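You operate a simulated robot arm through the tools that you are given. There is no shell and no other tool. Be economical: measure what you need, move in short steps, check, and stop when the job is done.

You are at the controls of a simulated robot arm. One attempt, no reset.

Task
Take the brown pad and put it on the top of the outfeed table. Turn the chiller knob to 5 C. Put the brown carton labelled "pasta pots" from the bare end of the steel table in the white tray there and the brown carton labelled "soup pouches" on the top of the wire rack. Do these in any order. Set down upright: brown carton.

It is judged by the outcome, as a careful person would: the job done as asked, and still so three seconds after it is handed in. It fails if anything else is knocked over, pushed out of place, dropped, spilled or broken.

Robot
A 7-joint arm with a fingered hand on a trunk, on a base that drives. Base frame: it is fixed to the floor where the robot stands at the start and does not move with it; the origin is under the middle of the robot, x ahead of it, y to its left, z up; the surface under the hand at the start is at about z = 0.86. Lengths are in m, angles in degrees, forces in N, time in s.
With the tool pointing down near the work surface it reaches from about 0.34 to 0.72 m from the robot's upright axis, wherever it stands. Its first joint turns from -69.0 to 172.0 degrees. Places, roughly: brown carton [-3.5, 3.25, 0.75]; chiller knob [0.3, 0.3, 1.2]; top of the outfeed table [-2.6, -2.8, 1]; top of the wire rack [-3.7, 0.1, 0.7]; white tray [-3.5, 3.75, 0.75]. Payload 3.4 kg.
The tool frame sits at the grasp point between the pads (the TCP): z along the fingers, y along the line on which they close. The tips reach 0.025 m beyond it. Largest opening 0.088 m; the body of the gripper starts 0.029 m behind the TCP. The gripper is a hand of 4 fingers: y runs from the thumb to the fingers, the wrist lies at [-0.013, -0.097, -0.162] in the tool frame, and closing takes about 1.5 s.
Orientation is told as [roll, pitch, yaw] about the base's x, y, z axes, in that order, counted from this pose: with the fingers straight down and the wrist toward the robot, the tool's x, y and z point along [0, 1, 0], [1, 0, 0] and [0, 0, -1] of the base frame.

Tools
- The arm moves only by the tool jog_arm. Its argument "targets" is a list of rows, each a list of 7 numbers: the shift along the tool's x, y, z in m, then the turn, a rotation vector about the tool's x, y, z in degrees, then the gripper command, from -1 (shut) to 1 (fully open), values between in proportion. In form: [[x, y, z, ax, ay, az, jaw], ...]. A call has 1 to 20 rows; each row shifts and turns the commanded pose from where the row before left it, along the tool's axes as they then stand. Each row takes 0.2 s and may step no farther than 0.05 m and 8.6 degrees from the row before; otherwise, or with a gripper value out of range, the whole call is refused. A pose out of reach is approached as far as the arm can. The call stops where the force on the tool passes 40 N (or 10 N more than at its start, if that is more) or the arm is blocked; 0.2 s more then pass. The fingers move at their own pace (about 0.108 m/s each) and stop on an object; they squeeze with about 31 N. The grip force told is the motor's: it shows also when the fingers shut on nothing. Time passes only in rows, and 0.2 s behind the last, so rows that do not move let the fingers close. It gives the time, the measured TCP pose, the force on the tool (base axes), the opening and the grip force at its end, in the units of the frame above (readings bear some noise), with the torque about the TCP (base axes, N m) and any sound that the robot's microphone picked up.
- Cameras (640 x 400 px; columns grow to the right, rows downward): "scene" is now at [0.1315, 0.0362, 1.4735]; the picture's right is [0.42, -0.91, 0.00], its down [-0.49, -0.23, -0.84] and it looks along [0.76, 0.36, -0.54] (base axes); focal length 214 px, centre (320, 200). "wrist" rides on the gripper at [0.064, -0.083, -0.098] in the tool frame; the picture's right is [-0.62, 0.37, -0.69], its down [-0.71, -0.63, 0.30] and it looks along [-0.33, 0.68, 0.65] (tool axes); focal length 265 px, centre (320, 200). There is no depth. A picture from a camera that has moved, and an enlarged one, comes with that camera's place and axes in the base frame and with its lens.
- capture(camera): a new picture of that camera. The clock stands still meanwhile.
- move_column(by): slides the trunk up (or, below 0, down) by that many m; the arm and the scene camera ride with it, the base frame stays. It gives what a move gives, with no picture.
- drive_base(legs): drives the robot by 1 to 6 legs, each [ahead, left, turn to the left] in m, m and degrees, along the robot's own axes; the way and the turn of a leg run together, so that a leg with both is an arc; at most 1.5 m and 180 degrees a leg. The arm and the cameras ride along, it lands a little off, and it stops where it bumps. It gives what a move gives.
- grasp_type(shape): the hand has 4 fingers and takes this shape, open, in about a second: jaw (thumb against the fingers, like two jaws); tri (thumb and two fingers); tip (a fingertip pinch); poke (one finger out to press); point (the index stretched); flat (the hand flat); cup (the hand cupped); fist (a fist). The gripper value then closes the fingers along that shape, each until it touches; the sizes above hold for jaw. It gives what a move gives, with no picture.
- turn_head(pan, tilt): turns the head with the scene camera to pan (to the left, within 86 degrees either way) and tilt (down, from -29 to 69), counted from straight ahead of the robot. It gives what a move gives.
- zoom(camera, box): a new picture of the part [left, top, right, bottom] of that camera's present view, enlarged. The clock stands still meanwhile.
- hand_in(): hands the job in; it is judged then, once.

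Work in short steps. Places have to be worked out from the pictures, the camera data and where the tool is seen: move nearer, look again, correct. Check each grasp and each placing, and mend what went wrong. You have 165 turns and 108 pictures in all, those below and enlarged ones among them. Open the gripper and draw the arm clear of the work before you hand the job in, unless the task says otherwise; then end with one line.

The tools are called after "Request:" as name(argument=value, ...) on one line, values as JSON. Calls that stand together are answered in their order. jog_arm: Moves the arm, as the interface text tells. Its arguments: {"type":"object","properties":{"targets":{"type":"array"}},"required":["targets"]} The other tools are called the same way: move_column (by) slides the trunk up or down; grasp_type (shape) gives the hand a shape; drive_base (legs) drives the base; turn_head (pan, tilt) turns the head that bears the scene camera; capture (camera) takes a picture; zoom (camera, box) takes an enlarged picture of a part of a camera's view; hand_in () hands the job in.

At the start:

```text
t: 0.0
ee_pos: [0.3935, 0.0508, 1.4209]
tool_rot: [0.1, 0.0, 0.1]
force: [0.8, 0.3, -0.2]
moment: [0.05, -0.02, 0.02]
finger_gap: 0.0872
grip_force: 0.0
shape: jaw
trunk travel left (down, up): [-0.775, 0.065]
robot x, y, heading: [0.0008, -0.0012, -0.1]
head pan, tilt: [25.0, 33.0]
```

scene: 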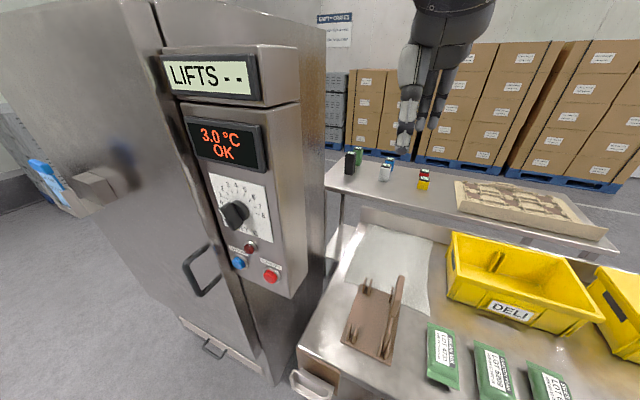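
wrist: 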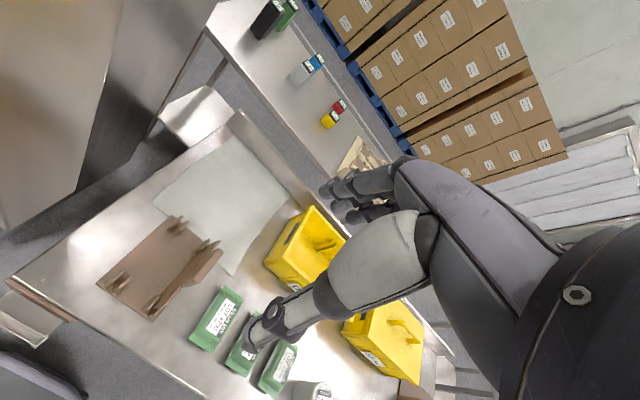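

The chiller panel with knob is ahead-left; I look closer at the dial first.

Request:
zoom(camera="scene", box=[180, 100, 310, 300])

Request:
zoom(camera="scene", box=[300, 220, 480, 400])

```text
2.00 times, centred on (245, 200) of scene
camera zoom: at [0.1315, 0.0362, 1.4735], right [0.42, -0.91, 0.0], down [-0.49, -0.23, -0.84], along [0.76, 0.36, -0.54], focal length 429 px, centre (470, 200)
```

zoom: 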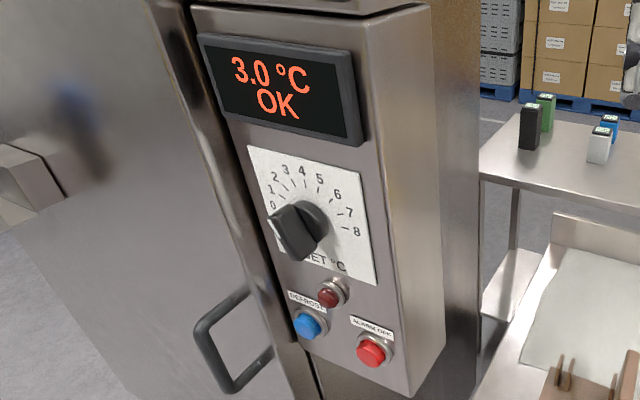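

```text
2.22 times, centred on (390, 310) of scene
camera zoom: at [0.1315, 0.0362, 1.4735], right [0.42, -0.91, 0.0], down [-0.49, -0.23, -0.84], along [0.76, 0.36, -0.54], focal length 477 px, centre (164, -44)
```

zoom: 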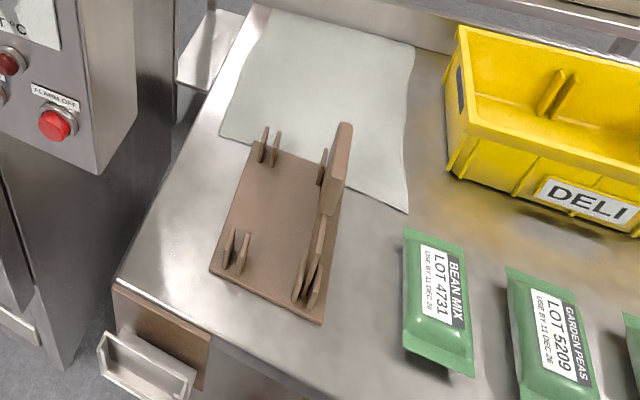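

The knob's pointing end isn't yet clear, and the brown pad needs identification. I zoom in more and look at other things.

Request:
zoom(camera="scene", box=[205, 165, 275, 235])

Request:
zoom(camera="scene", box=[330, 130, 630, 270])

Request:
zoom(camera="wrist", box=[80, 180, 300, 360])

Request:
turn_head(pan=-30, tilt=25)

Request:
capture(camera="scene")

```text
5.71 times, centred on (240, 200) of scene
camera zoom: at [0.1315, 0.0362, 1.4735], right [0.42, -0.91, 0.0], down [-0.49, -0.23, -0.84], along [0.76, 0.36, -0.54], focal length 1226 px, centre (777, 200)
```

zoom: 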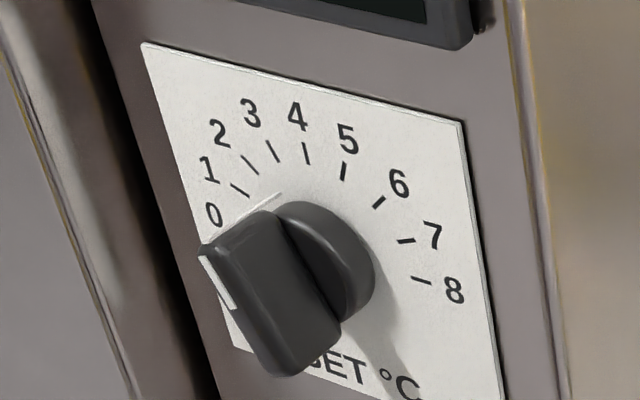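

```text
2.13 times, centred on (480, 200) of scene
camera zoom: at [0.1315, 0.0362, 1.4735], right [0.42, -0.91, 0.0], down [-0.49, -0.23, -0.84], along [0.76, 0.36, -0.54], focal length 458 px, centre (-21, 200)
```

zoom: 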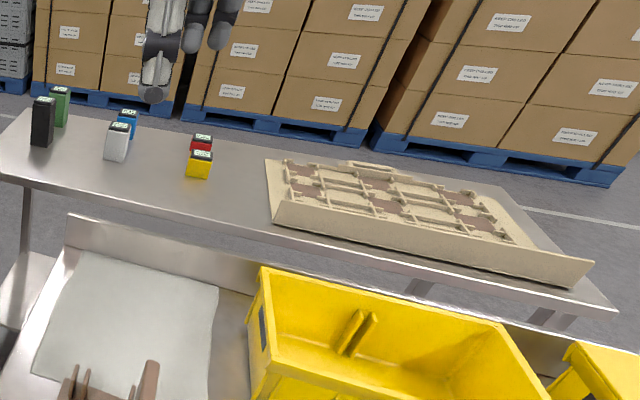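

```text
2.22 times, centred on (190, 270) of wrist
camera zoom: at [0.3102, 0.1148, 1.5208], right [0.37, -0.62, 0.69], down [-0.63, -0.71, -0.31], along [0.68, -0.32, -0.65], focal length 590 px, centre (609, 44)
```

zoom: 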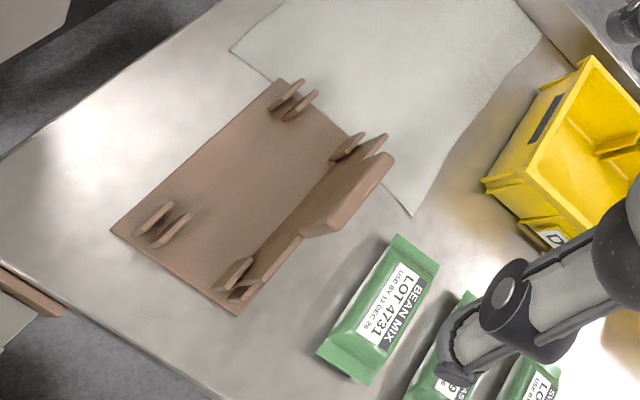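

```text
t: 1.2
ee_pos: [0.3923, 0.0501, 1.4212]
tool_rot: [0.1, 0.0, 0.0]
force: [0.4, -0.3, 0.7]
moment: [0.02, 0.0, 0.0]
finger_gap: 0.0877
grip_force: 0.0
shape: jaw
trunk travel left (down, up): [-0.775, 0.065]
robot x, y, heading: [-0.0002, 0.0018, -0.2]
head pan, tilt: [-30.0, 25.0]
```

```text
100 pictures are left
camera scene: at [0.1307, -0.0475, 1.4861], right [-0.5, -0.87, 0.0], down [-0.37, 0.21, -0.91], along [0.79, -0.45, -0.42], focal length 214 px, centre (320, 200)
```

scene: 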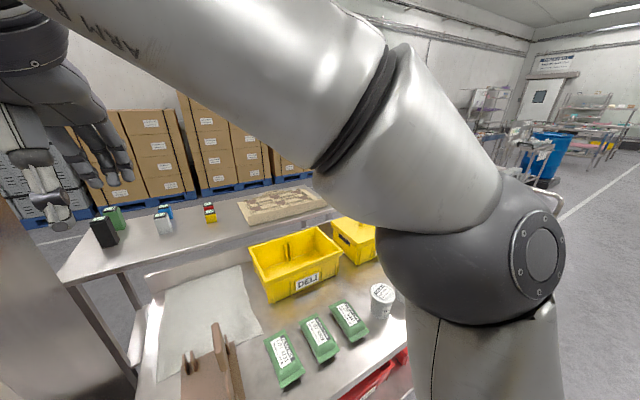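

The knob's bar has its white line toward 3 (matches the display), and the brown pegged pad lies on the table in front. I look left before driving back and left to get squared to the knob.

Request:
turn_head(pan=80, tilt=35)

Request:
capture(camera="scene")

Request:
turn_head(pan=-84, tilt=30)

Request:
capture(camera="scene")

```text
t: 3.1
ee_pos: [0.3932, 0.0518, 1.4214]
tool_rot: [0.1, 0.1, -0.1]
force: [0.4, 0.1, 0.0]
moment: [0.01, 0.0, 0.0]
finger_gap: 0.0876
grip_force: 0.0
shape: jaw
trunk travel left (down, up): [-0.775, 0.065]
robot x, y, heading: [-0.0004, -0.0025, -0.1]
head pan, tilt: [80.0, 35.0]
```

```text
99 pictures are left
camera scene: at [0.0662, 0.0852, 1.4703], right [0.98, -0.17, 0.0], down [-0.1, -0.56, -0.82], along [0.14, 0.81, -0.57], focal length 214 px, centre (320, 200)
```

scene: 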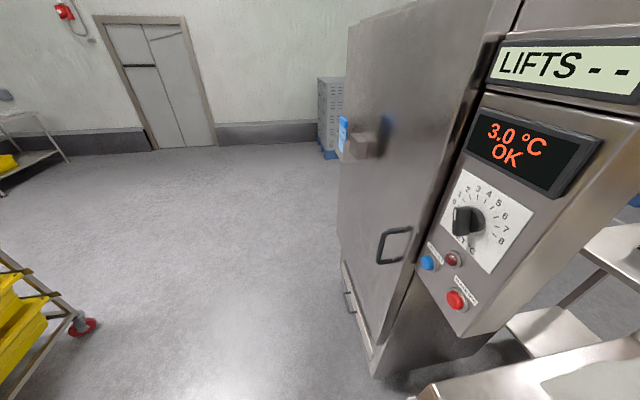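

```text
t: 5.6
ee_pos: [0.3936, 0.0499, 1.4206]
tool_rot: [0.1, 0.0, 0.0]
force: [-0.8, -0.4, 0.4]
moment: [0.01, 0.02, -0.01]
finger_gap: 0.0875
grip_force: 0.1
shape: jaw
trunk travel left (down, up): [-0.775, 0.065]
robot x, y, heading: [0.0004, -0.0029, 0.1]
head pan, tilt: [-84.0, 30.0]
```

```text
98 pictures are left
camera scene: at [0.0603, -0.0915, 1.4781], right [-0.99, -0.1, 0.0], down [-0.05, 0.5, -0.87], along [0.09, -0.86, -0.5], focal length 214 px, centre (320, 200)
```

scene: 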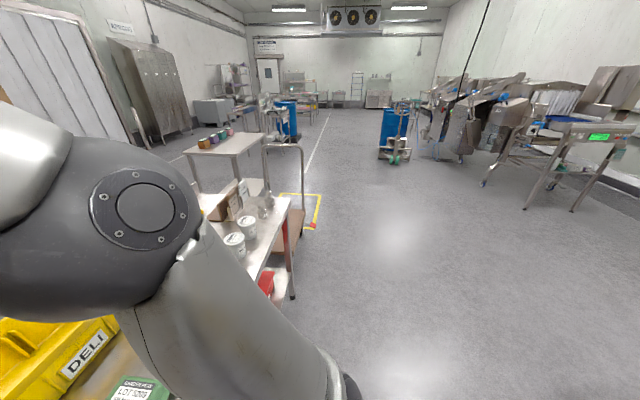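

Triangulating gives the knob near [0.32, 0.27, 1.28], facing -x. I back off to make room and move a little left, with the head back onto the knob.

Request:
drive_base(legs=[[-0.3, 0.1, 0]])

Request:
turn_head(pan=15, tilt=30)

Request:
jog_arm(targets=[[0, 0, 0, 8, 0, 0, 1], [0, 0, 0, 8, 0, 0, 1], [0, 0, 0, 8, 0, 0, 1], [0, 0, 0, 8, 0, 0, 1], [0, 0, 0, 8, 0, 0, 1]])

Request:
capture(camera="scene")

```text
t: 7.7
ee_pos: [0.0947, 0.1497, 1.4228]
tool_rot: [0.1, 0.0, 0.0]
force: [-0.1, -1.4, -0.5]
moment: [0.0, -0.02, -0.02]
finger_gap: 0.0873
grip_force: 0.1
shape: jaw
trunk travel left (down, up): [-0.775, 0.065]
robot x, y, heading: [-0.3, 0.0993, 0.0]
head pan, tilt: [-84.0, 30.0]
```

```text
t: 9.5
ee_pos: [0.0947, 0.15, 1.4218]
tool_rot: [0.1, 0.0, -0.2]
force: [-0.1, -0.2, 0.0]
moment: [-0.01, 0.0, -0.01]
finger_gap: 0.0878
grip_force: 0.1
shape: jaw
trunk travel left (down, up): [-0.775, 0.065]
robot x, y, heading: [-0.2986, 0.1011, 0.3]
head pan, tilt: [15.0, 30.0]
```

```text
t: 10.7
ee_pos: [0.0947, 0.1497, 1.4211]
tool_rot: [0.0, 15.9, 0.0]
force: [0.1, 0.0, 1.1]
moment: [0.05, -0.01, 0.0]
finger_gap: 0.0878
grip_force: 0.1
shape: jaw
out of reach, approached as far as the arm can: row 3, 4, 5
trunk travel left (down, up): [-0.775, 0.065]
robot x, y, heading: [-0.2969, 0.0965, 0.1]
head pan, tilt: [15.0, 30.0]
```

```text
97 pictures are left
camera scene: at [-0.1602, 0.121, 1.4781], right [0.26, -0.97, 0.0], down [-0.48, -0.13, -0.87], along [0.84, 0.22, -0.5], focal length 214 px, centre (320, 200)
```

scene: 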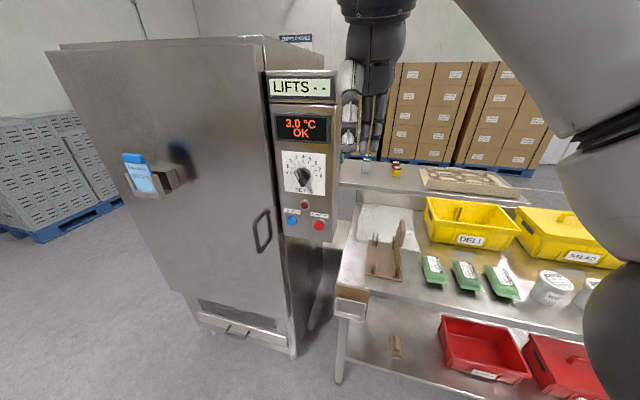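

Negative turn about tool x points the fingers ahead. I rotate toward pointing forward while moving slightly ahead.

Request:
jog_arm(targets=[[0, 0.02, 0, -8, 0, 0, 1], [0, 0.02, 0, -8, 0, 0, 1], [0, 0.02, 0, -8, 0, 0, 1], [0, 0.02, 0, -8, 0, 0, 1], [0, 0.01, 0, -8, 0, 0, 1], [0, 0, 0, -8, 0, 0, 1], [0, 0, 0, -8, 0, 0, 1], [0, 0, 0, -8, 0, 0, 1], [0, 0, 0, -8, 0, 0, 1], [0, 0, 0, -8, 0, 0, 1], [0, 0, 0, -8, 0, 0, 1]])

```text
t: 13.1
ee_pos: [0.1836, 0.1497, 1.4183]
tool_rot: [0.4, -72.2, -0.4]
force: [0.0, -0.4, -0.2]
moment: [-0.03, 0.01, 0.0]
finger_gap: 0.0874
grip_force: 0.0
shape: jaw
trunk travel left (down, up): [-0.775, 0.065]
robot x, y, heading: [-0.2985, 0.0987, -0.1]
head pan, tilt: [15.0, 30.0]
```

Pitch is nearly forward; I finish the pitch and roll clockwise 56 degrees so the jaws straddle the bar.

Request:
jog_arm(targets=[[0, 0, 0, -8.5, 0, 0, 1], [0, 0, 0, -8.5, 0, 0, 1], [0, 0, 0, 0, 0, 8, 1], [0, 0, 0, 0, 0, 8, 1], [0, 0, 0, 0, 0, 8, 1], [0, 0, 0, 0, 0, 8, 1], [0, 0, 0, 0, 0, 8, 1], [0, 0, 0, 0, 0, 8, 1], [0, 0, 0, 0, 0, 8, 1]])

Request:
zoom(camera="scene", box=[250, 60, 420, 260])

Request:
capture(camera="wrist")

```text
t: 15.1
ee_pos: [0.1839, 0.1501, 1.4175]
tool_rot: [88.9, -33.8, -89.5]
force: [-0.1, -0.2, -0.2]
moment: [0.02, 0.0, 0.0]
finger_gap: 0.0877
grip_force: 0.0
shape: jaw
trunk travel left (down, up): [-0.775, 0.065]
robot x, y, heading: [-0.2997, 0.1002, -0.2]
head pan, tilt: [15.0, 30.0]
```

```text
2.00 times, centred on (335, 160) of scene
camera zoom: at [-0.1596, 0.1214, 1.4781], right [0.26, -0.97, 0.0], down [-0.48, -0.13, -0.87], along [0.84, 0.22, -0.5], focal length 429 px, centre (290, 280)
```

zoom: 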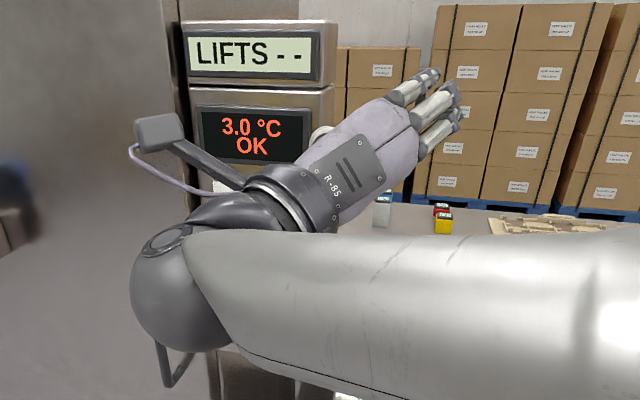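

```text
95 pictures are left
camera wrist: at [0.0861, 0.2549, 1.4282], right [-0.7, -0.65, -0.3], down [0.29, 0.13, -0.95], along [0.65, -0.75, 0.1], focal length 265 px, centre (320, 200)
```

wrist: 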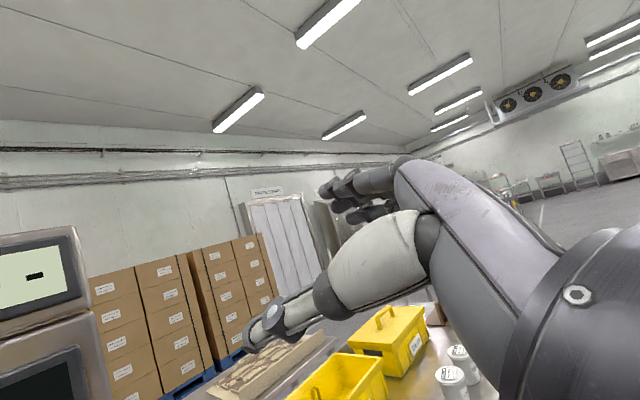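

Arm configuration works. Lower the trunk so the hand is at knob height, and shift left to be in front of it, still clear.

Request:
move_column(by=-0.155)

Request:
jog_arm(targets=[[0.0252, -0.0373, 0, 0, 0, 0, 1], [0.0252, -0.0373, 0, 0, 0, 0, 1], [0.0252, -0.0373, 0, 0, 0, 0, 1], [0, 0, 0.03, 0, 0, 0, 1]])

Request:
capture(camera="wrist")

Request:
capture(camera="scene")

```text
t: 16.9
ee_pos: [0.1832, 0.1493, 1.2626]
tool_rot: [88.9, -34.0, -89.6]
force: [0.5, 0.2, -0.2]
moment: [-0.01, -0.01, 0.02]
finger_gap: 0.0876
grip_force: 0.0
shape: jaw
trunk travel left (down, up): [-0.62, 0.22]
robot x, y, heading: [-0.2973, 0.101, 0.1]
head pan, tilt: [15.0, 30.0]
```

```text
t: 18.1
ee_pos: [0.2249, 0.237, 1.2818]
tool_rot: [88.6, -30.5, -92.9]
force: [-0.5, 0.5, -0.3]
moment: [0.01, 0.01, 0.01]
finger_gap: 0.0881
grip_force: 0.1
shape: jaw
out of reach, approached as far as the arm can: row 4
trunk travel left (down, up): [-0.62, 0.22]
robot x, y, heading: [-0.2992, 0.0955, -0.3]
head pan, tilt: [15.0, 30.0]
stopped in row 4: the arm was blocked; the commanded pose is now the measured one
```

```text
94 pictures are left
camera wrist: at [0.1339, 0.3474, 1.2975], right [-0.74, -0.59, -0.33], down [0.29, 0.16, -0.94], along [0.61, -0.79, 0.05], focal length 265 px, centre (320, 200)
```

wrist: 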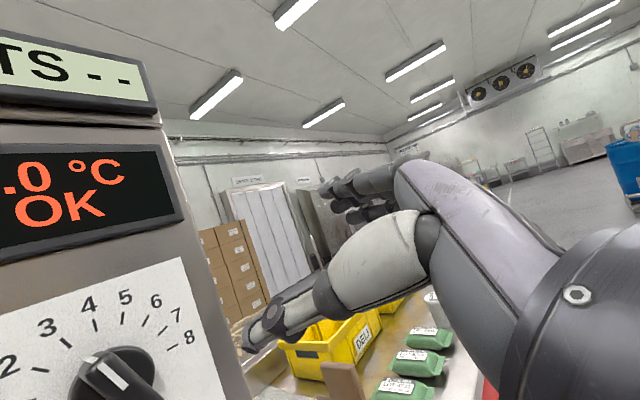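

```text
93 pictures are left
camera scene: at [-0.1594, 0.1199, 1.3231], right [0.26, -0.97, 0.0], down [-0.48, -0.13, -0.87], along [0.84, 0.22, -0.5], focal length 214 px, centre (320, 200)
```

scene: 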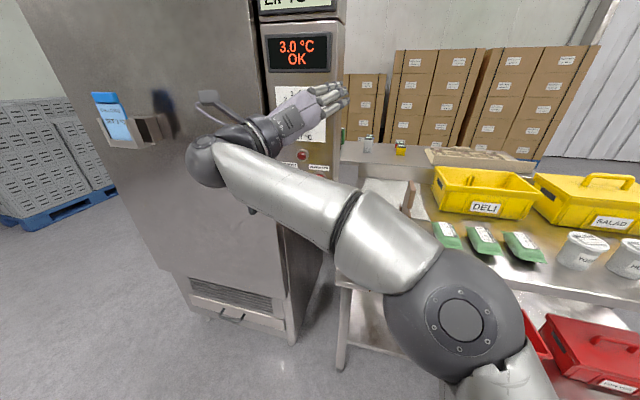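

The arm is near a joint limit with the wrist to the left. I'll shift the hand right relative to the robot and drive the base left by the same amount.

Request:
jog_arm(targets=[[0, 0, -0.04, 0, 0, 0, 1], [-0.025, 0.0425, 0, 0, 0, 0, 1], [-0.025, 0.0425, 0, 0, 0, 0, 1], [-0.025, 0.0425, 0, 0, 0, 0, 1], [-0.025, 0.0425, 0, 0, 0, 0, 1]])

Request:
drive_base(legs=[[0, 0.25, 0]])

Request:
turn_head(pan=-10, tilt=20)

Request:
capture(camera="scene")

```text
t: 19.3
ee_pos: [0.1713, 0.0455, 1.2839]
tool_rot: [88.6, -30.7, -92.6]
force: [-0.3, 0.5, 0.5]
moment: [0.03, -0.02, 0.02]
finger_gap: 0.0879
grip_force: 0.1
shape: jaw
trunk travel left (down, up): [-0.62, 0.22]
robot x, y, heading: [-0.3002, 0.0959, -0.1]
head pan, tilt: [15.0, 30.0]
```

```text
t: 21.1
ee_pos: [0.1723, 0.2978, 1.2837]
tool_rot: [88.6, -30.8, -92.6]
force: [-0.5, 0.4, 0.6]
moment: [0.02, 0.02, 0.01]
finger_gap: 0.0881
grip_force: 0.1
shape: jaw
trunk travel left (down, up): [-0.62, 0.22]
robot x, y, heading: [-0.2984, 0.3515, -0.2]
head pan, tilt: [15.0, 30.0]
```

```text
t: 22.0
ee_pos: [0.1714, 0.2973, 1.2843]
tool_rot: [88.6, -30.8, -92.6]
force: [0.4, 0.6, -0.3]
moment: [-0.04, 0.0, 0.0]
finger_gap: 0.0882
grip_force: 0.2
shape: jaw
trunk travel left (down, up): [-0.62, 0.22]
robot x, y, heading: [-0.299, 0.3486, 0.2]
head pan, tilt: [-10.0, 20.0]
```

```text
92 pictures are left
camera scene: at [-0.1551, 0.332, 1.3391], right [-0.17, -0.98, 0.0], down [-0.34, 0.06, -0.94], along [0.93, -0.16, -0.34], focal length 214 px, centre (320, 200)
```

scene: 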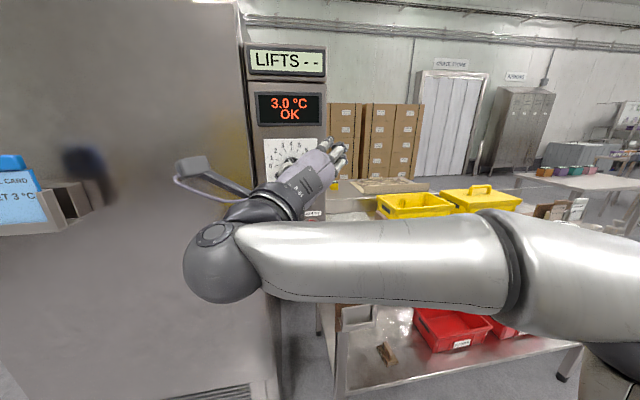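

Now the arm has room. I zoom to refine the knob position relative to the hand.

Request:
zoom(camera="scene", box=[240, 120, 360, 200])

Request:
capture(camera="wrist")

```text
5.00 times, centred on (300, 160) of scene
camera zoom: at [-0.1551, 0.332, 1.3391], right [-0.17, -0.98, 0.0], down [-0.34, 0.06, -0.94], along [0.93, -0.16, -0.34], focal length 1072 px, centre (420, 400)
```

zoom: 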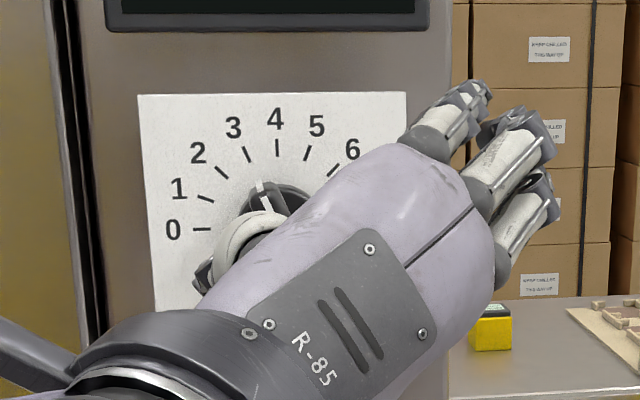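

```text
90 pictures are left
camera wrist: at [0.0804, 0.4073, 1.2988], right [-0.73, -0.59, -0.33], down [0.29, 0.16, -0.94], along [0.61, -0.79, 0.06], focal length 265 px, centre (320, 200)
```

wrist: 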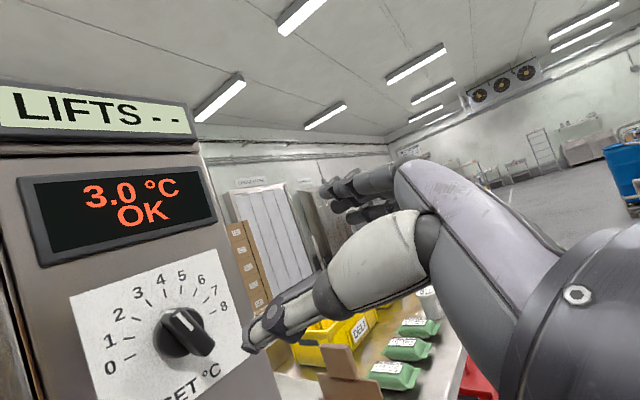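

Dial centre is about [0.355, 0.311, 1.245], with ticks every 22.5° (4 at top, 3 at -22.5°). I align the hand to be square and perpendicular to the bar, then centre in front of it.

Request:
jog_arm(targets=[[0, 0, 0, 2.8, 1.7, 0, 1], [0, 0, 0, 0, 0, 8.3, 1], [-0.0297, -0.0275, 0, 0, 0, 0, 1], [0, 0, 0.04, 0, 0, 0, 1]])

Request:
capture(camera="wrist")

Request:
zoom(camera="scene", box=[240, 120, 360, 200])

```text
t: 23.0
ee_pos: [0.2122, 0.3131, 1.2431]
tool_rot: [88.8, -22.3, -89.5]
force: [0.5, -0.5, -1.0]
moment: [0.0, 0.03, -0.05]
finger_gap: 0.0879
grip_force: 0.0
shape: jaw
trunk travel left (down, up): [-0.62, 0.22]
robot x, y, heading: [-0.3009, 0.3516, -0.1]
head pan, tilt: [-10.0, 20.0]
```

```text
89 pictures are left
camera wrist: at [0.1145, 0.4133, 1.2742], right [-0.7, -0.58, -0.42], down [0.28, 0.31, -0.91], along [0.65, -0.76, -0.05], focal length 265 px, centre (320, 200)
```

wrist: 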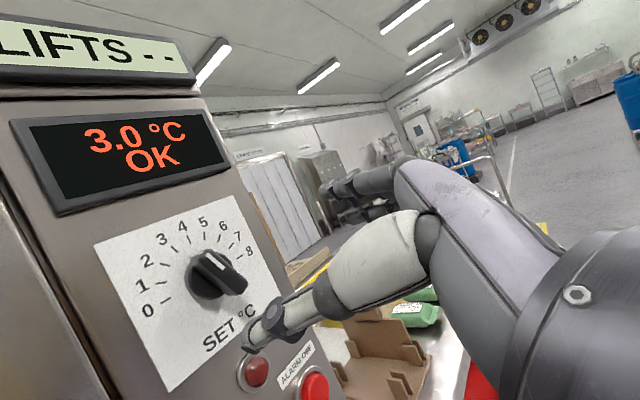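

```text
5.00 times, centred on (300, 160) of scene
camera zoom: at [-0.1538, 0.3319, 1.339], right [-0.17, -0.98, 0.0], down [-0.34, 0.06, -0.94], along [0.93, -0.16, -0.34], focal length 1072 px, centre (420, 400)
```

zoom: 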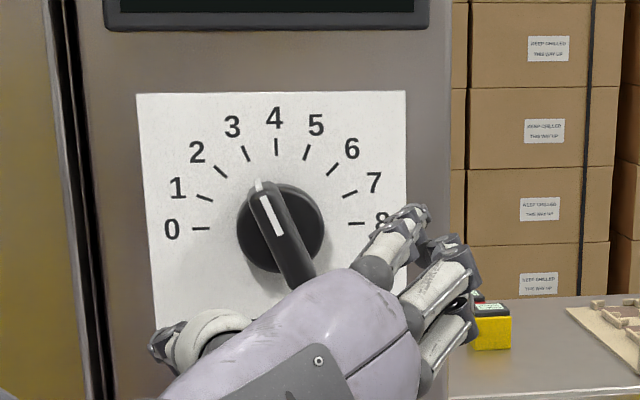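

The hand line is centred on the dial. I advance about 9.5 cm.

Request:
jog_arm(targets=[[-0.002, 0, 0.035, 0, 0, 0, 1], [0, 0, 0.035, 0, 0, 0, 1], [0, 0, 0.025, 0, 0, 0, 1]])

Request:
capture(camera="wrist")

Request:
zoom(camera="scene", box=[240, 120, 360, 200])

```text
t: 23.8
ee_pos: [0.3074, 0.3129, 1.2397]
tool_rot: [88.7, -22.4, -89.5]
force: [0.2, 0.0, -1.2]
moment: [-0.01, -0.01, 0.0]
finger_gap: 0.0878
grip_force: 0.1
shape: jaw
trunk travel left (down, up): [-0.62, 0.22]
robot x, y, heading: [-0.2953, 0.3498, -0.1]
head pan, tilt: [-10.0, 20.0]
```

```text
87 pictures are left
camera wrist: at [0.2099, 0.4133, 1.2708], right [-0.7, -0.58, -0.42], down [0.29, 0.31, -0.91], along [0.65, -0.76, -0.05], focal length 265 px, centre (320, 200)
```

wrist: 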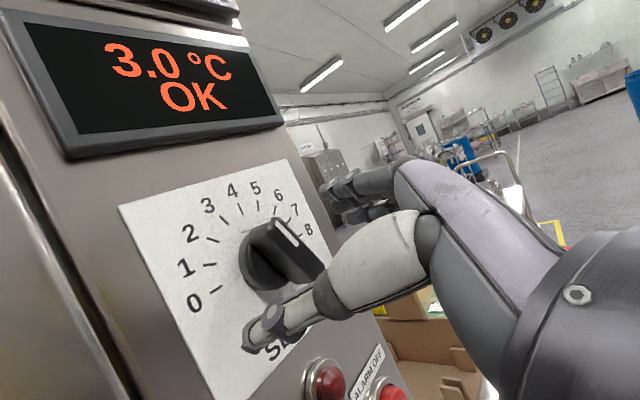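

```text
5.00 times, centred on (300, 160) of scene
camera zoom: at [-0.1541, 0.3321, 1.339], right [-0.17, -0.98, 0.0], down [-0.34, 0.06, -0.94], along [0.93, -0.16, -0.34], focal length 1072 px, centre (420, 400)
```

zoom: 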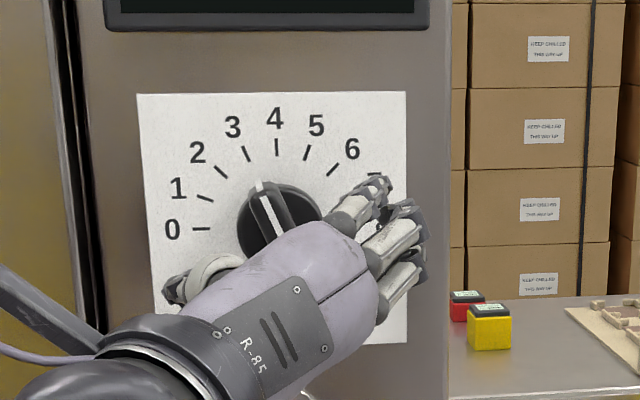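

Fingers straddle the knob. A bit farther in and close.

Request:
jog_arm(targets=[[0.003, 0, 0.008, 0, 0, 0, 1], [0, 0, 0, 0, 0, 0, -1], [0, 0, 0, 0, 0, 0, -1], [0, 0, 0, 0, 0, 0, -1], [0, 0, 0, 0, 0, 0, -1], [0, 0, 0, 0, 0, 0, -1]])

Request:
capture(camera="wrist")

Request:
zoom(camera="scene", box=[240, 90, 360, 200])

```text
t: 25.2
ee_pos: [0.3139, 0.3118, 1.2436]
tool_rot: [88.8, -22.3, -89.4]
force: [0.9, -1.5, 0.9]
moment: [-0.01, -0.04, -0.03]
finger_gap: 0.0102
grip_force: 31.1
shape: jaw
trunk travel left (down, up): [-0.62, 0.22]
robot x, y, heading: [-0.2982, 0.3499, -0.1]
head pan, tilt: [-10.0, 20.0]
```

```text
85 pictures are left
camera wrist: at [0.217, 0.4137, 1.2739], right [-0.7, -0.58, -0.42], down [0.29, 0.31, -0.91], along [0.65, -0.76, -0.05], focal length 265 px, centre (320, 200)
```

wrist: 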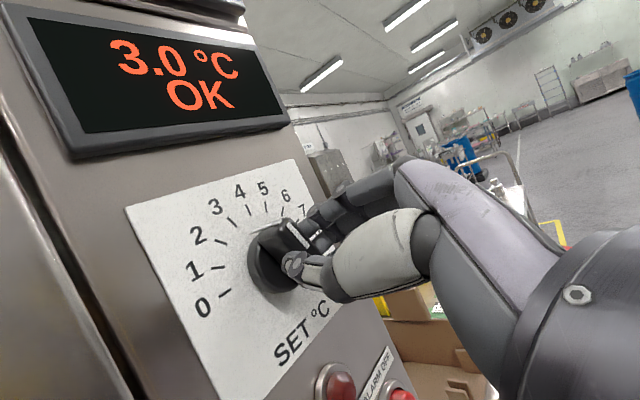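

```text
3.64 times, centred on (300, 145) of scene
camera zoom: at [-0.1549, 0.3315, 1.3391], right [-0.17, -0.98, 0.0], down [-0.34, 0.06, -0.94], along [0.93, -0.16, -0.34], focal length 780 px, centre (393, 400)
```

zoom: 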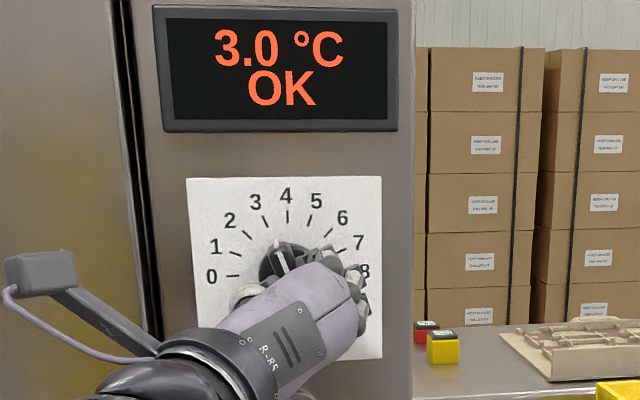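

The bar is gripped (10 mm). Turn 45° clockwise.

Request:
jog_arm(targets=[[0, 0, 0, 0, 0, 7.5, -1], [0, 0, 0, 0, 0, 7.5, -1], [0, 0, 0, 0, 0, 7.5, -1], [0, 0, 0, 0, 0, 7.5, -1], [0, 0, 0, 0, 0, 7.5, -1], [0, 0, 0, 0, 0, 7.5, -1], [0, 0, 0, 0, 0, 0, -1]])

Request:
zoom(camera="scene", box=[240, 90, 360, 200])

Request:
capture(camera="wrist")

```text
t: 26.8
ee_pos: [0.3138, 0.311, 1.2428]
tool_rot: [88.8, 22.8, -90.5]
force: [-0.4, -3.7, -3.2]
moment: [-0.05, 0.1, -0.11]
finger_gap: 0.01
grip_force: 30.7
shape: jaw
trunk travel left (down, up): [-0.62, 0.22]
robot x, y, heading: [-0.2975, 0.3507, -0.2]
head pan, tilt: [-10.0, 20.0]
```

```text
3.64 times, centred on (300, 145) of scene
camera zoom: at [-0.1546, 0.3302, 1.339], right [-0.17, -0.98, 0.0], down [-0.34, 0.06, -0.94], along [0.93, -0.16, -0.34], focal length 780 px, centre (393, 400)
```

zoom: 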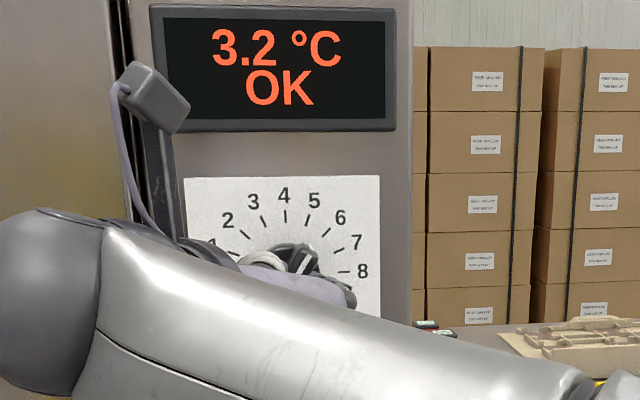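

```text
82 pictures are left
camera wrist: at [0.2186, 0.3622, 1.3373], right [-0.71, -0.1, -0.7], down [0.3, 0.86, -0.42], along [0.64, -0.5, -0.58], focal length 265 px, centre (320, 200)
```

wrist: 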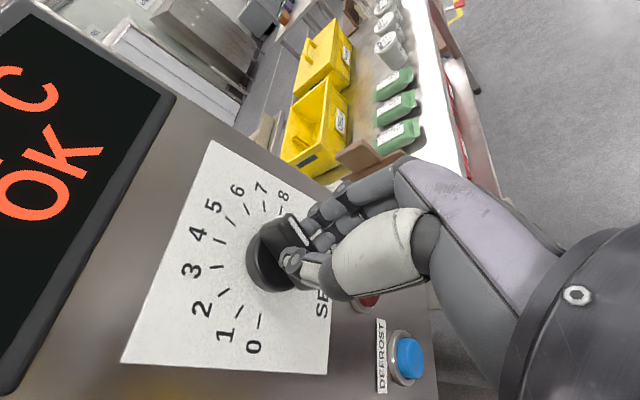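

The display (actual temperature) is rising. Release, back off and check the pointer.

Request:
jog_arm(targets=[[0, 0, 0, 0, 0, 0, 1], [0, 0, 0, 0, 0, 0, 1], [0, 0, 0, 0, 0, 0, 1], [0, 0, 0, 0, 0, 0, 1], [0, 0, 0, 0, 0, 0, 1], [0, 0, -0.04, 0, 0, 0, 1], [0, 0, -0.05, 0, 0, 0, 1]])

Request:
zoom(camera="wrist", box=[120, 120, 360, 400])

Request:
zoom(camera="scene", box=[260, 80, 340, 200])

```text
t: 28.4
ee_pos: [0.2236, 0.3114, 1.2465]
tool_rot: [88.8, 22.7, -90.5]
force: [0.3, 0.5, 0.4]
moment: [-0.01, 0.0, 0.01]
finger_gap: 0.0877
grip_force: 0.0
shape: jaw
trunk travel left (down, up): [-0.62, 0.22]
robot x, y, heading: [-0.3024, 0.3515, 0.3]
head pan, tilt: [-10.0, 20.0]
```

```text
1.43 times, centred on (240, 260) of wrist
camera zoom: at [0.1268, 0.3638, 1.3401], right [-0.71, -0.1, -0.7], down [0.3, 0.86, -0.42], along [0.64, -0.51, -0.57], focal length 379 px, centre (434, 114)
```

zoom: 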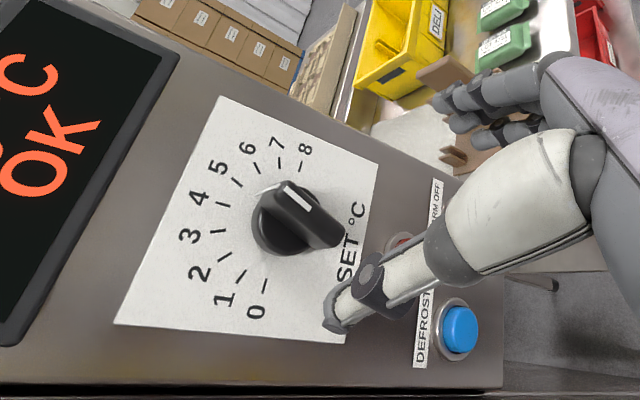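

```text
3.33 times, centred on (300, 140) of scene
camera zoom: at [-0.1566, 0.3316, 1.3393], right [-0.17, -0.98, 0.0], down [-0.34, 0.06, -0.94], along [0.93, -0.16, -0.34], focal length 715 px, centre (387, 400)
```

zoom: 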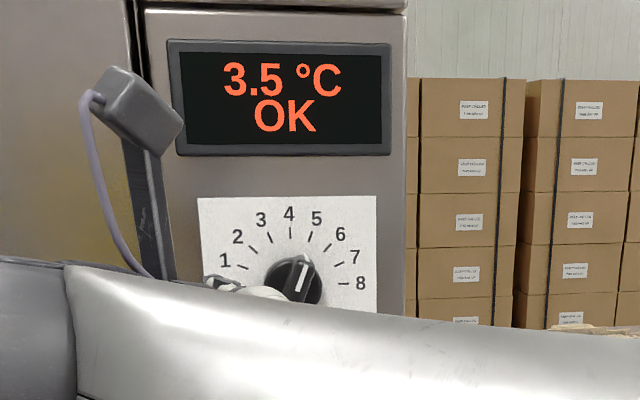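

Pointer sits at 5. I retreat and roll the hand back, then point down for the pad.

Request:
jog_arm(targets=[[0, 0, -0.05, 0, 0, 0, 1], [0, 0, 0, 0, 0, -8.05, 1], [0, 0, 0, 0, 0, -8.05, 1], [0, 0, 0, 0, 0, -8.05, 1], [0, 0, 0, 0, 0, -8.05, 1], [0, 0, 0, 0, 0, -8.05, 1], [0, 0, 0, 0, 0, -8.05, 1], [0, 0, 0, 0, 0, -8.05, 1], [0, 0, 0, 0, 0, -8.05, 1], [0, 0, 0, 0, 0, -8.05, 1], [0, 0, 0, 0, 0, -8.05, 1], [0, 0, 0, 0, 0, -8.05, 1], [0, 0, 0, 0, 0, -8.05, 1], [0, 0, 0, 0, 0, -8.05, 1], [0, 0, 0, 0, 0, -8.05, 1]])

Request:
move_column(by=0.18)

Request:
jog_arm(targets=[[0, 0, 0, 8, 0, 0, 1], [0, 0, 0, 8, 0, 0, 1], [0, 0, 0, 8, 0, 0, 1], [0, 0, 0, 8, 0, 0, 1], [0, 0, 0, 8, 0, 0, 1], [0, 0, 0, 8, 0, 0, 1], [0, 0, 0, 8, 0, 0, 1], [0, 0, 0, 8, 0, 0, 1], [0, 0, 0, 8, 0, 0, 1], [0, 0, 0, 8, 0, 0, 1], [0, 0, 0, 8, 0, 0, 1]])

```text
t: 31.6
ee_pos: [0.1737, 0.3108, 1.2467]
tool_rot: [-10.7, -88.9, 10.8]
force: [-0.7, 0.1, -0.2]
moment: [0.0, 0.02, 0.01]
finger_gap: 0.0878
grip_force: 0.1
shape: jaw
trunk travel left (down, up): [-0.62, 0.22]
robot x, y, heading: [-0.2986, 0.3493, 0.3]
head pan, tilt: [-10.0, 20.0]
```

```text
t: 33.6
ee_pos: [0.1736, 0.313, 1.4263]
tool_rot: [-3.9, -88.9, 3.9]
force: [-0.2, 0.2, 0.9]
moment: [0.03, 0.04, 0.0]
finger_gap: 0.0876
grip_force: 0.1
shape: jaw
trunk travel left (down, up): [-0.8, 0.04]
robot x, y, heading: [-0.2981, 0.3453, 0.1]
head pan, tilt: [-10.0, 20.0]
```

```text
t: 36.0
ee_pos: [0.1757, 0.3117, 1.4264]
tool_rot: [-0.1, -0.7, 0.1]
force: [-0.4, -0.3, -0.1]
moment: [0.03, 0.0, 0.01]
finger_gap: 0.0877
grip_force: 0.2
shape: jaw
trunk travel left (down, up): [-0.8, 0.04]
robot x, y, heading: [-0.2993, 0.3494, -0.1]
head pan, tilt: [-10.0, 20.0]
```

Drive back in front of the pad on the table.

Request:
drive_base(legs=[[0, -0.32, 0], [0.22, 0, 0]])

Request:
turn_head(pan=5, tilt=50)

Request:
capture(camera="scene")

Request:
capture(camera="wrist")

```text
t: 39.4
ee_pos: [0.3919, -0.0113, 1.4271]
tool_rot: [-0.1, -0.9, -0.1]
force: [0.7, 0.5, 0.6]
moment: [0.02, 0.02, 0.0]
finger_gap: 0.0878
grip_force: 0.2
shape: jaw
trunk travel left (down, up): [-0.8, 0.04]
robot x, y, heading: [-0.0801, 0.0257, 0.1]
head pan, tilt: [-10.0, 20.0]
```

```text
t: 40.4
ee_pos: [0.3922, -0.0112, 1.4259]
tool_rot: [-0.2, -0.9, -0.1]
force: [-0.1, -0.2, -0.6]
moment: [-0.04, 0.01, 0.01]
finger_gap: 0.0876
grip_force: 0.1
shape: jaw
trunk travel left (down, up): [-0.8, 0.04]
robot x, y, heading: [-0.0801, 0.024, -0.1]
head pan, tilt: [5.0, 50.0]
```

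```text
79 pictures are left
camera scene: at [0.0479, 0.0326, 1.4737], right [0.08, -1.0, 0.0], down [-0.76, -0.06, -0.64], along [0.64, 0.05, -0.77], focal length 214 px, centre (320, 200)
```

scene: 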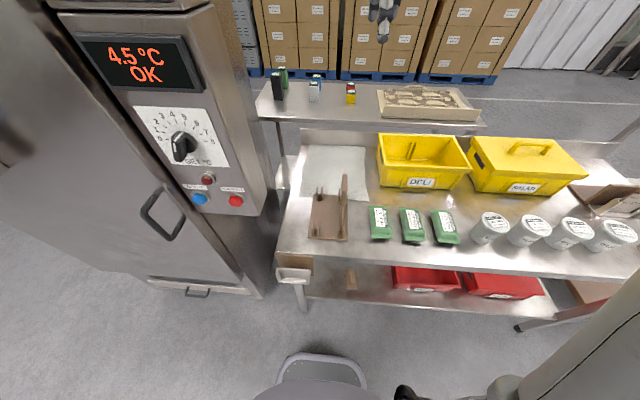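

```text
78 pictures are left
camera wrist: at [0.3078, 0.0537, 1.5243], right [0.36, -0.62, 0.7], down [-0.63, -0.71, -0.31], along [0.69, -0.33, -0.64], focal length 265 px, centre (320, 200)
```

wrist: 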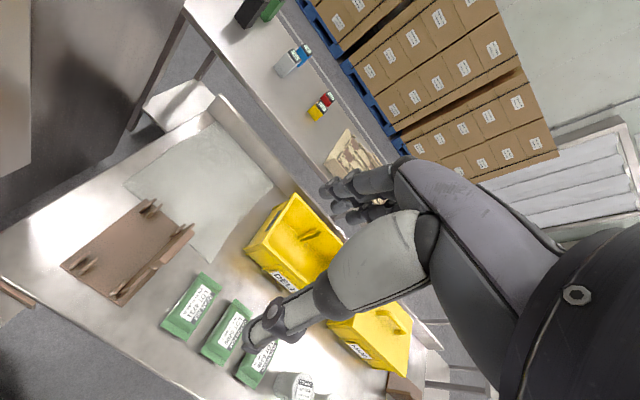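

Zoom in on the brown pegged piece and the other brown bits to be sure.

Request:
zoom(camera="scene", box=[270, 140, 390, 300])

Request:
zoom(camera="scene", box=[460, 130, 640, 300])

Request:
zoom(camera="wrist", box=[40, 180, 220, 320])

```text
2.50 times, centred on (330, 220) of scene
camera zoom: at [0.0479, 0.0326, 1.4737], right [0.08, -1.0, 0.0], down [-0.76, -0.06, -0.64], along [0.64, 0.05, -0.77], focal length 536 px, centre (295, 150)
```

zoom: 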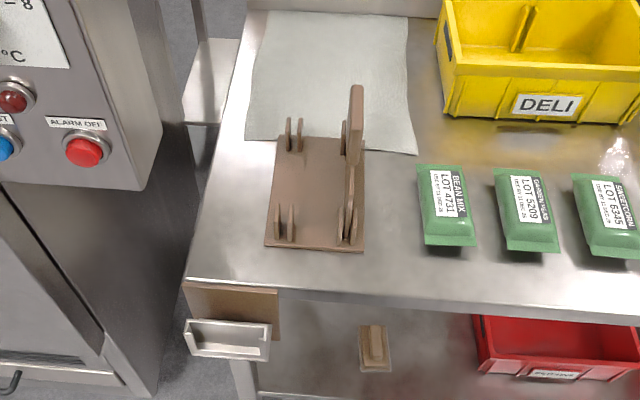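

```text
2.35 times, centred on (550, 215) of scene
camera zoom: at [0.0479, 0.0326, 1.4737], right [0.08, -1.0, 0.0], down [-0.76, -0.06, -0.64], along [0.64, 0.05, -0.77], focal length 505 px, centre (-221, 165)
```

zoom: 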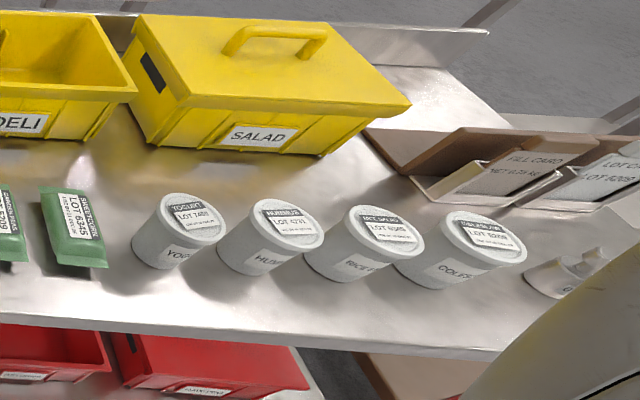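

```text
2.86 times, centred on (130, 250) of wrist
camera zoom: at [0.3078, 0.0537, 1.5243], right [0.36, -0.62, 0.7], down [-0.63, -0.71, -0.31], along [0.69, -0.33, -0.64], focal length 758 px, centre (863, 57)
```

zoom: 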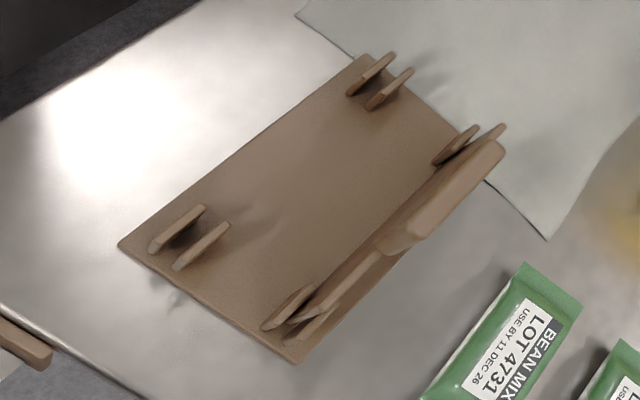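

There's also a small brown item with a handle on the lower shelf; zoom on it.

Request:
zoom(camera="scene", box=[325, 260, 375, 300])

Request:
turn_head(pan=-55, tilt=45)

Request:
capture(camera="scene")

```text
10.00 times, centred on (350, 280) of scene
camera zoom: at [0.0479, 0.0326, 1.4737], right [0.08, -1.0, 0.0], down [-0.76, -0.06, -0.64], along [0.64, 0.05, -0.77], focal length 2145 px, centre (20, -600)
```

zoom: 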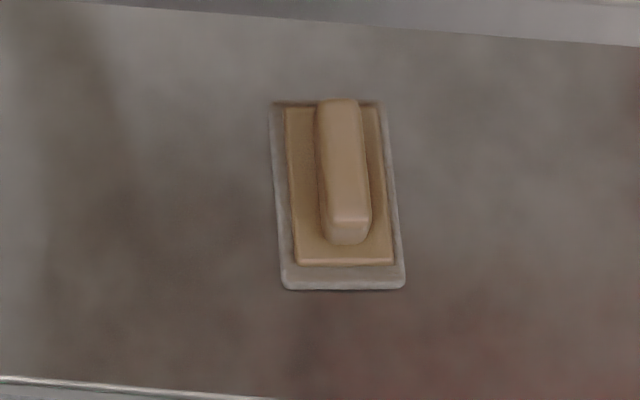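

```text
t: 41.7
ee_pos: [0.3923, -0.0106, 1.4261]
tool_rot: [-0.1, -0.9, -0.1]
force: [-0.7, 0.3, -0.5]
moment: [0.05, 0.05, 0.01]
finger_gap: 0.0876
grip_force: 0.2
shape: jaw
trunk travel left (down, up): [-0.8, 0.04]
robot x, y, heading: [-0.0787, 0.0308, -0.1]
head pan, tilt: [-55.0, 45.0]
```

```text
73 pictures are left
camera scene: at [0.0179, -0.0405, 1.4805], right [-0.82, -0.57, 0.0], down [-0.4, 0.58, -0.71], along [0.4, -0.58, -0.71], focal length 214 px, centre (320, 200)
```

scene: 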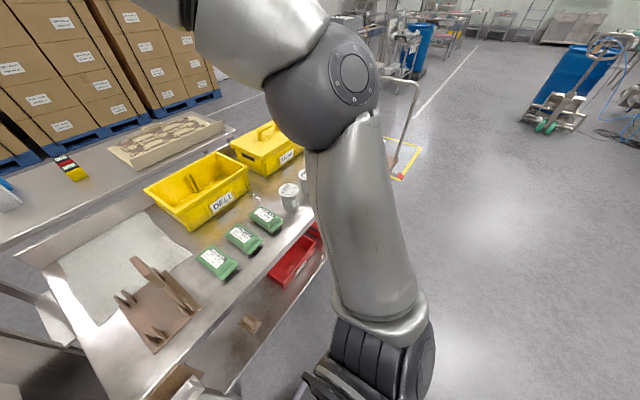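

The small handled pad on the lower shelf (grey scrub base, tan-brown back and handle) is the brown pad; the pegged piece is a board rack. Its place is about [0.44, -0.09, 0.42], handle along x. I yaw the hand 90° so the jaws close across the handle, back away and lower the trunk.

Request:
jog_arm(targets=[[0, 0, 0, 0, 0, -8.2, 1], [0, 0, 0, 0, 0, -8.2, 1], [0, 0, 0, 0, 0, -8.2, 1], [0, 0, 0, 0, 0, -8.2, 1], [0, 0, 0, 0, 0, -8.2, 1], [0, 0, 0, 0, 0, -8.2, 1], [0, 0, 0, 0, 0, -8.2, 1], [0, 0, 0, 0, 0, -8.2, 1], [0, 0, 0, 0, 0, -8.2, 1], [0, 0, 0, 0, 0, -8.2, 1], [0, 0, 0, 0, 0, -8, 1]])

Request:
drive_base(legs=[[-0.55, 0, 0]])

Request:
move_column(by=-0.75)

Request:
turn_head(pan=0, tilt=10)

Request:
capture(camera="scene")

```text
t: 44.1
ee_pos: [0.2482, 0.0088, 1.3719]
tool_rot: [-0.7, 0.3, 81.2]
force: [-0.2, 0.1, 0.5]
moment: [0.02, -0.02, 0.0]
finger_gap: 0.0878
grip_force: 0.1
shape: jaw
out of reach, approached as far as the arm can: row 5, 6, 7, 8, 9, 10, 11
trunk travel left (down, up): [-0.8, 0.04]
robot x, y, heading: [-0.0781, 0.032, -0.3]
head pan, tilt: [-55.0, 45.0]
```

```text
t: 46.8
ee_pos: [-0.1454, 0.0127, 1.3702]
tool_rot: [-0.6, 0.5, 81.5]
force: [0.4, -0.1, 0.3]
moment: [0.03, 0.0, 0.01]
finger_gap: 0.0879
grip_force: 0.1
shape: jaw
trunk travel left (down, up): [-0.8, 0.04]
robot x, y, heading: [-0.4762, 0.0305, 0.5]
head pan, tilt: [-55.0, 45.0]
stopped in leg 1: the robot was blocked; the commanded pose is now the measured one
```

```text
refused: -0.75 is not a number from -0.4 to 0.4
```

```text
t: 48.0
ee_pos: [-0.1446, 0.0114, 1.3705]
tool_rot: [-0.5, 0.5, 81.6]
force: [-0.7, 0.5, 0.3]
moment: [0.02, -0.03, 0.0]
finger_gap: 0.0879
grip_force: 0.0
shape: jaw
trunk travel left (down, up): [-0.8, 0.04]
robot x, y, heading: [-0.4772, 0.0258, 0.3]
head pan, tilt: [0.0, 10.0]
```

```text
72 pictures are left
camera scene: at [-0.3315, 0.0273, 1.5354], right [0.0, -1.0, 0.0], down [-0.17, 0.0, -0.98], along [0.98, 0.0, -0.17], focal length 214 px, centre (320, 200)
```

scene: 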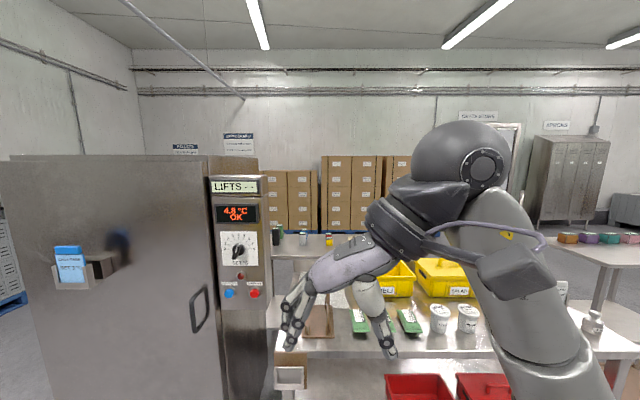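

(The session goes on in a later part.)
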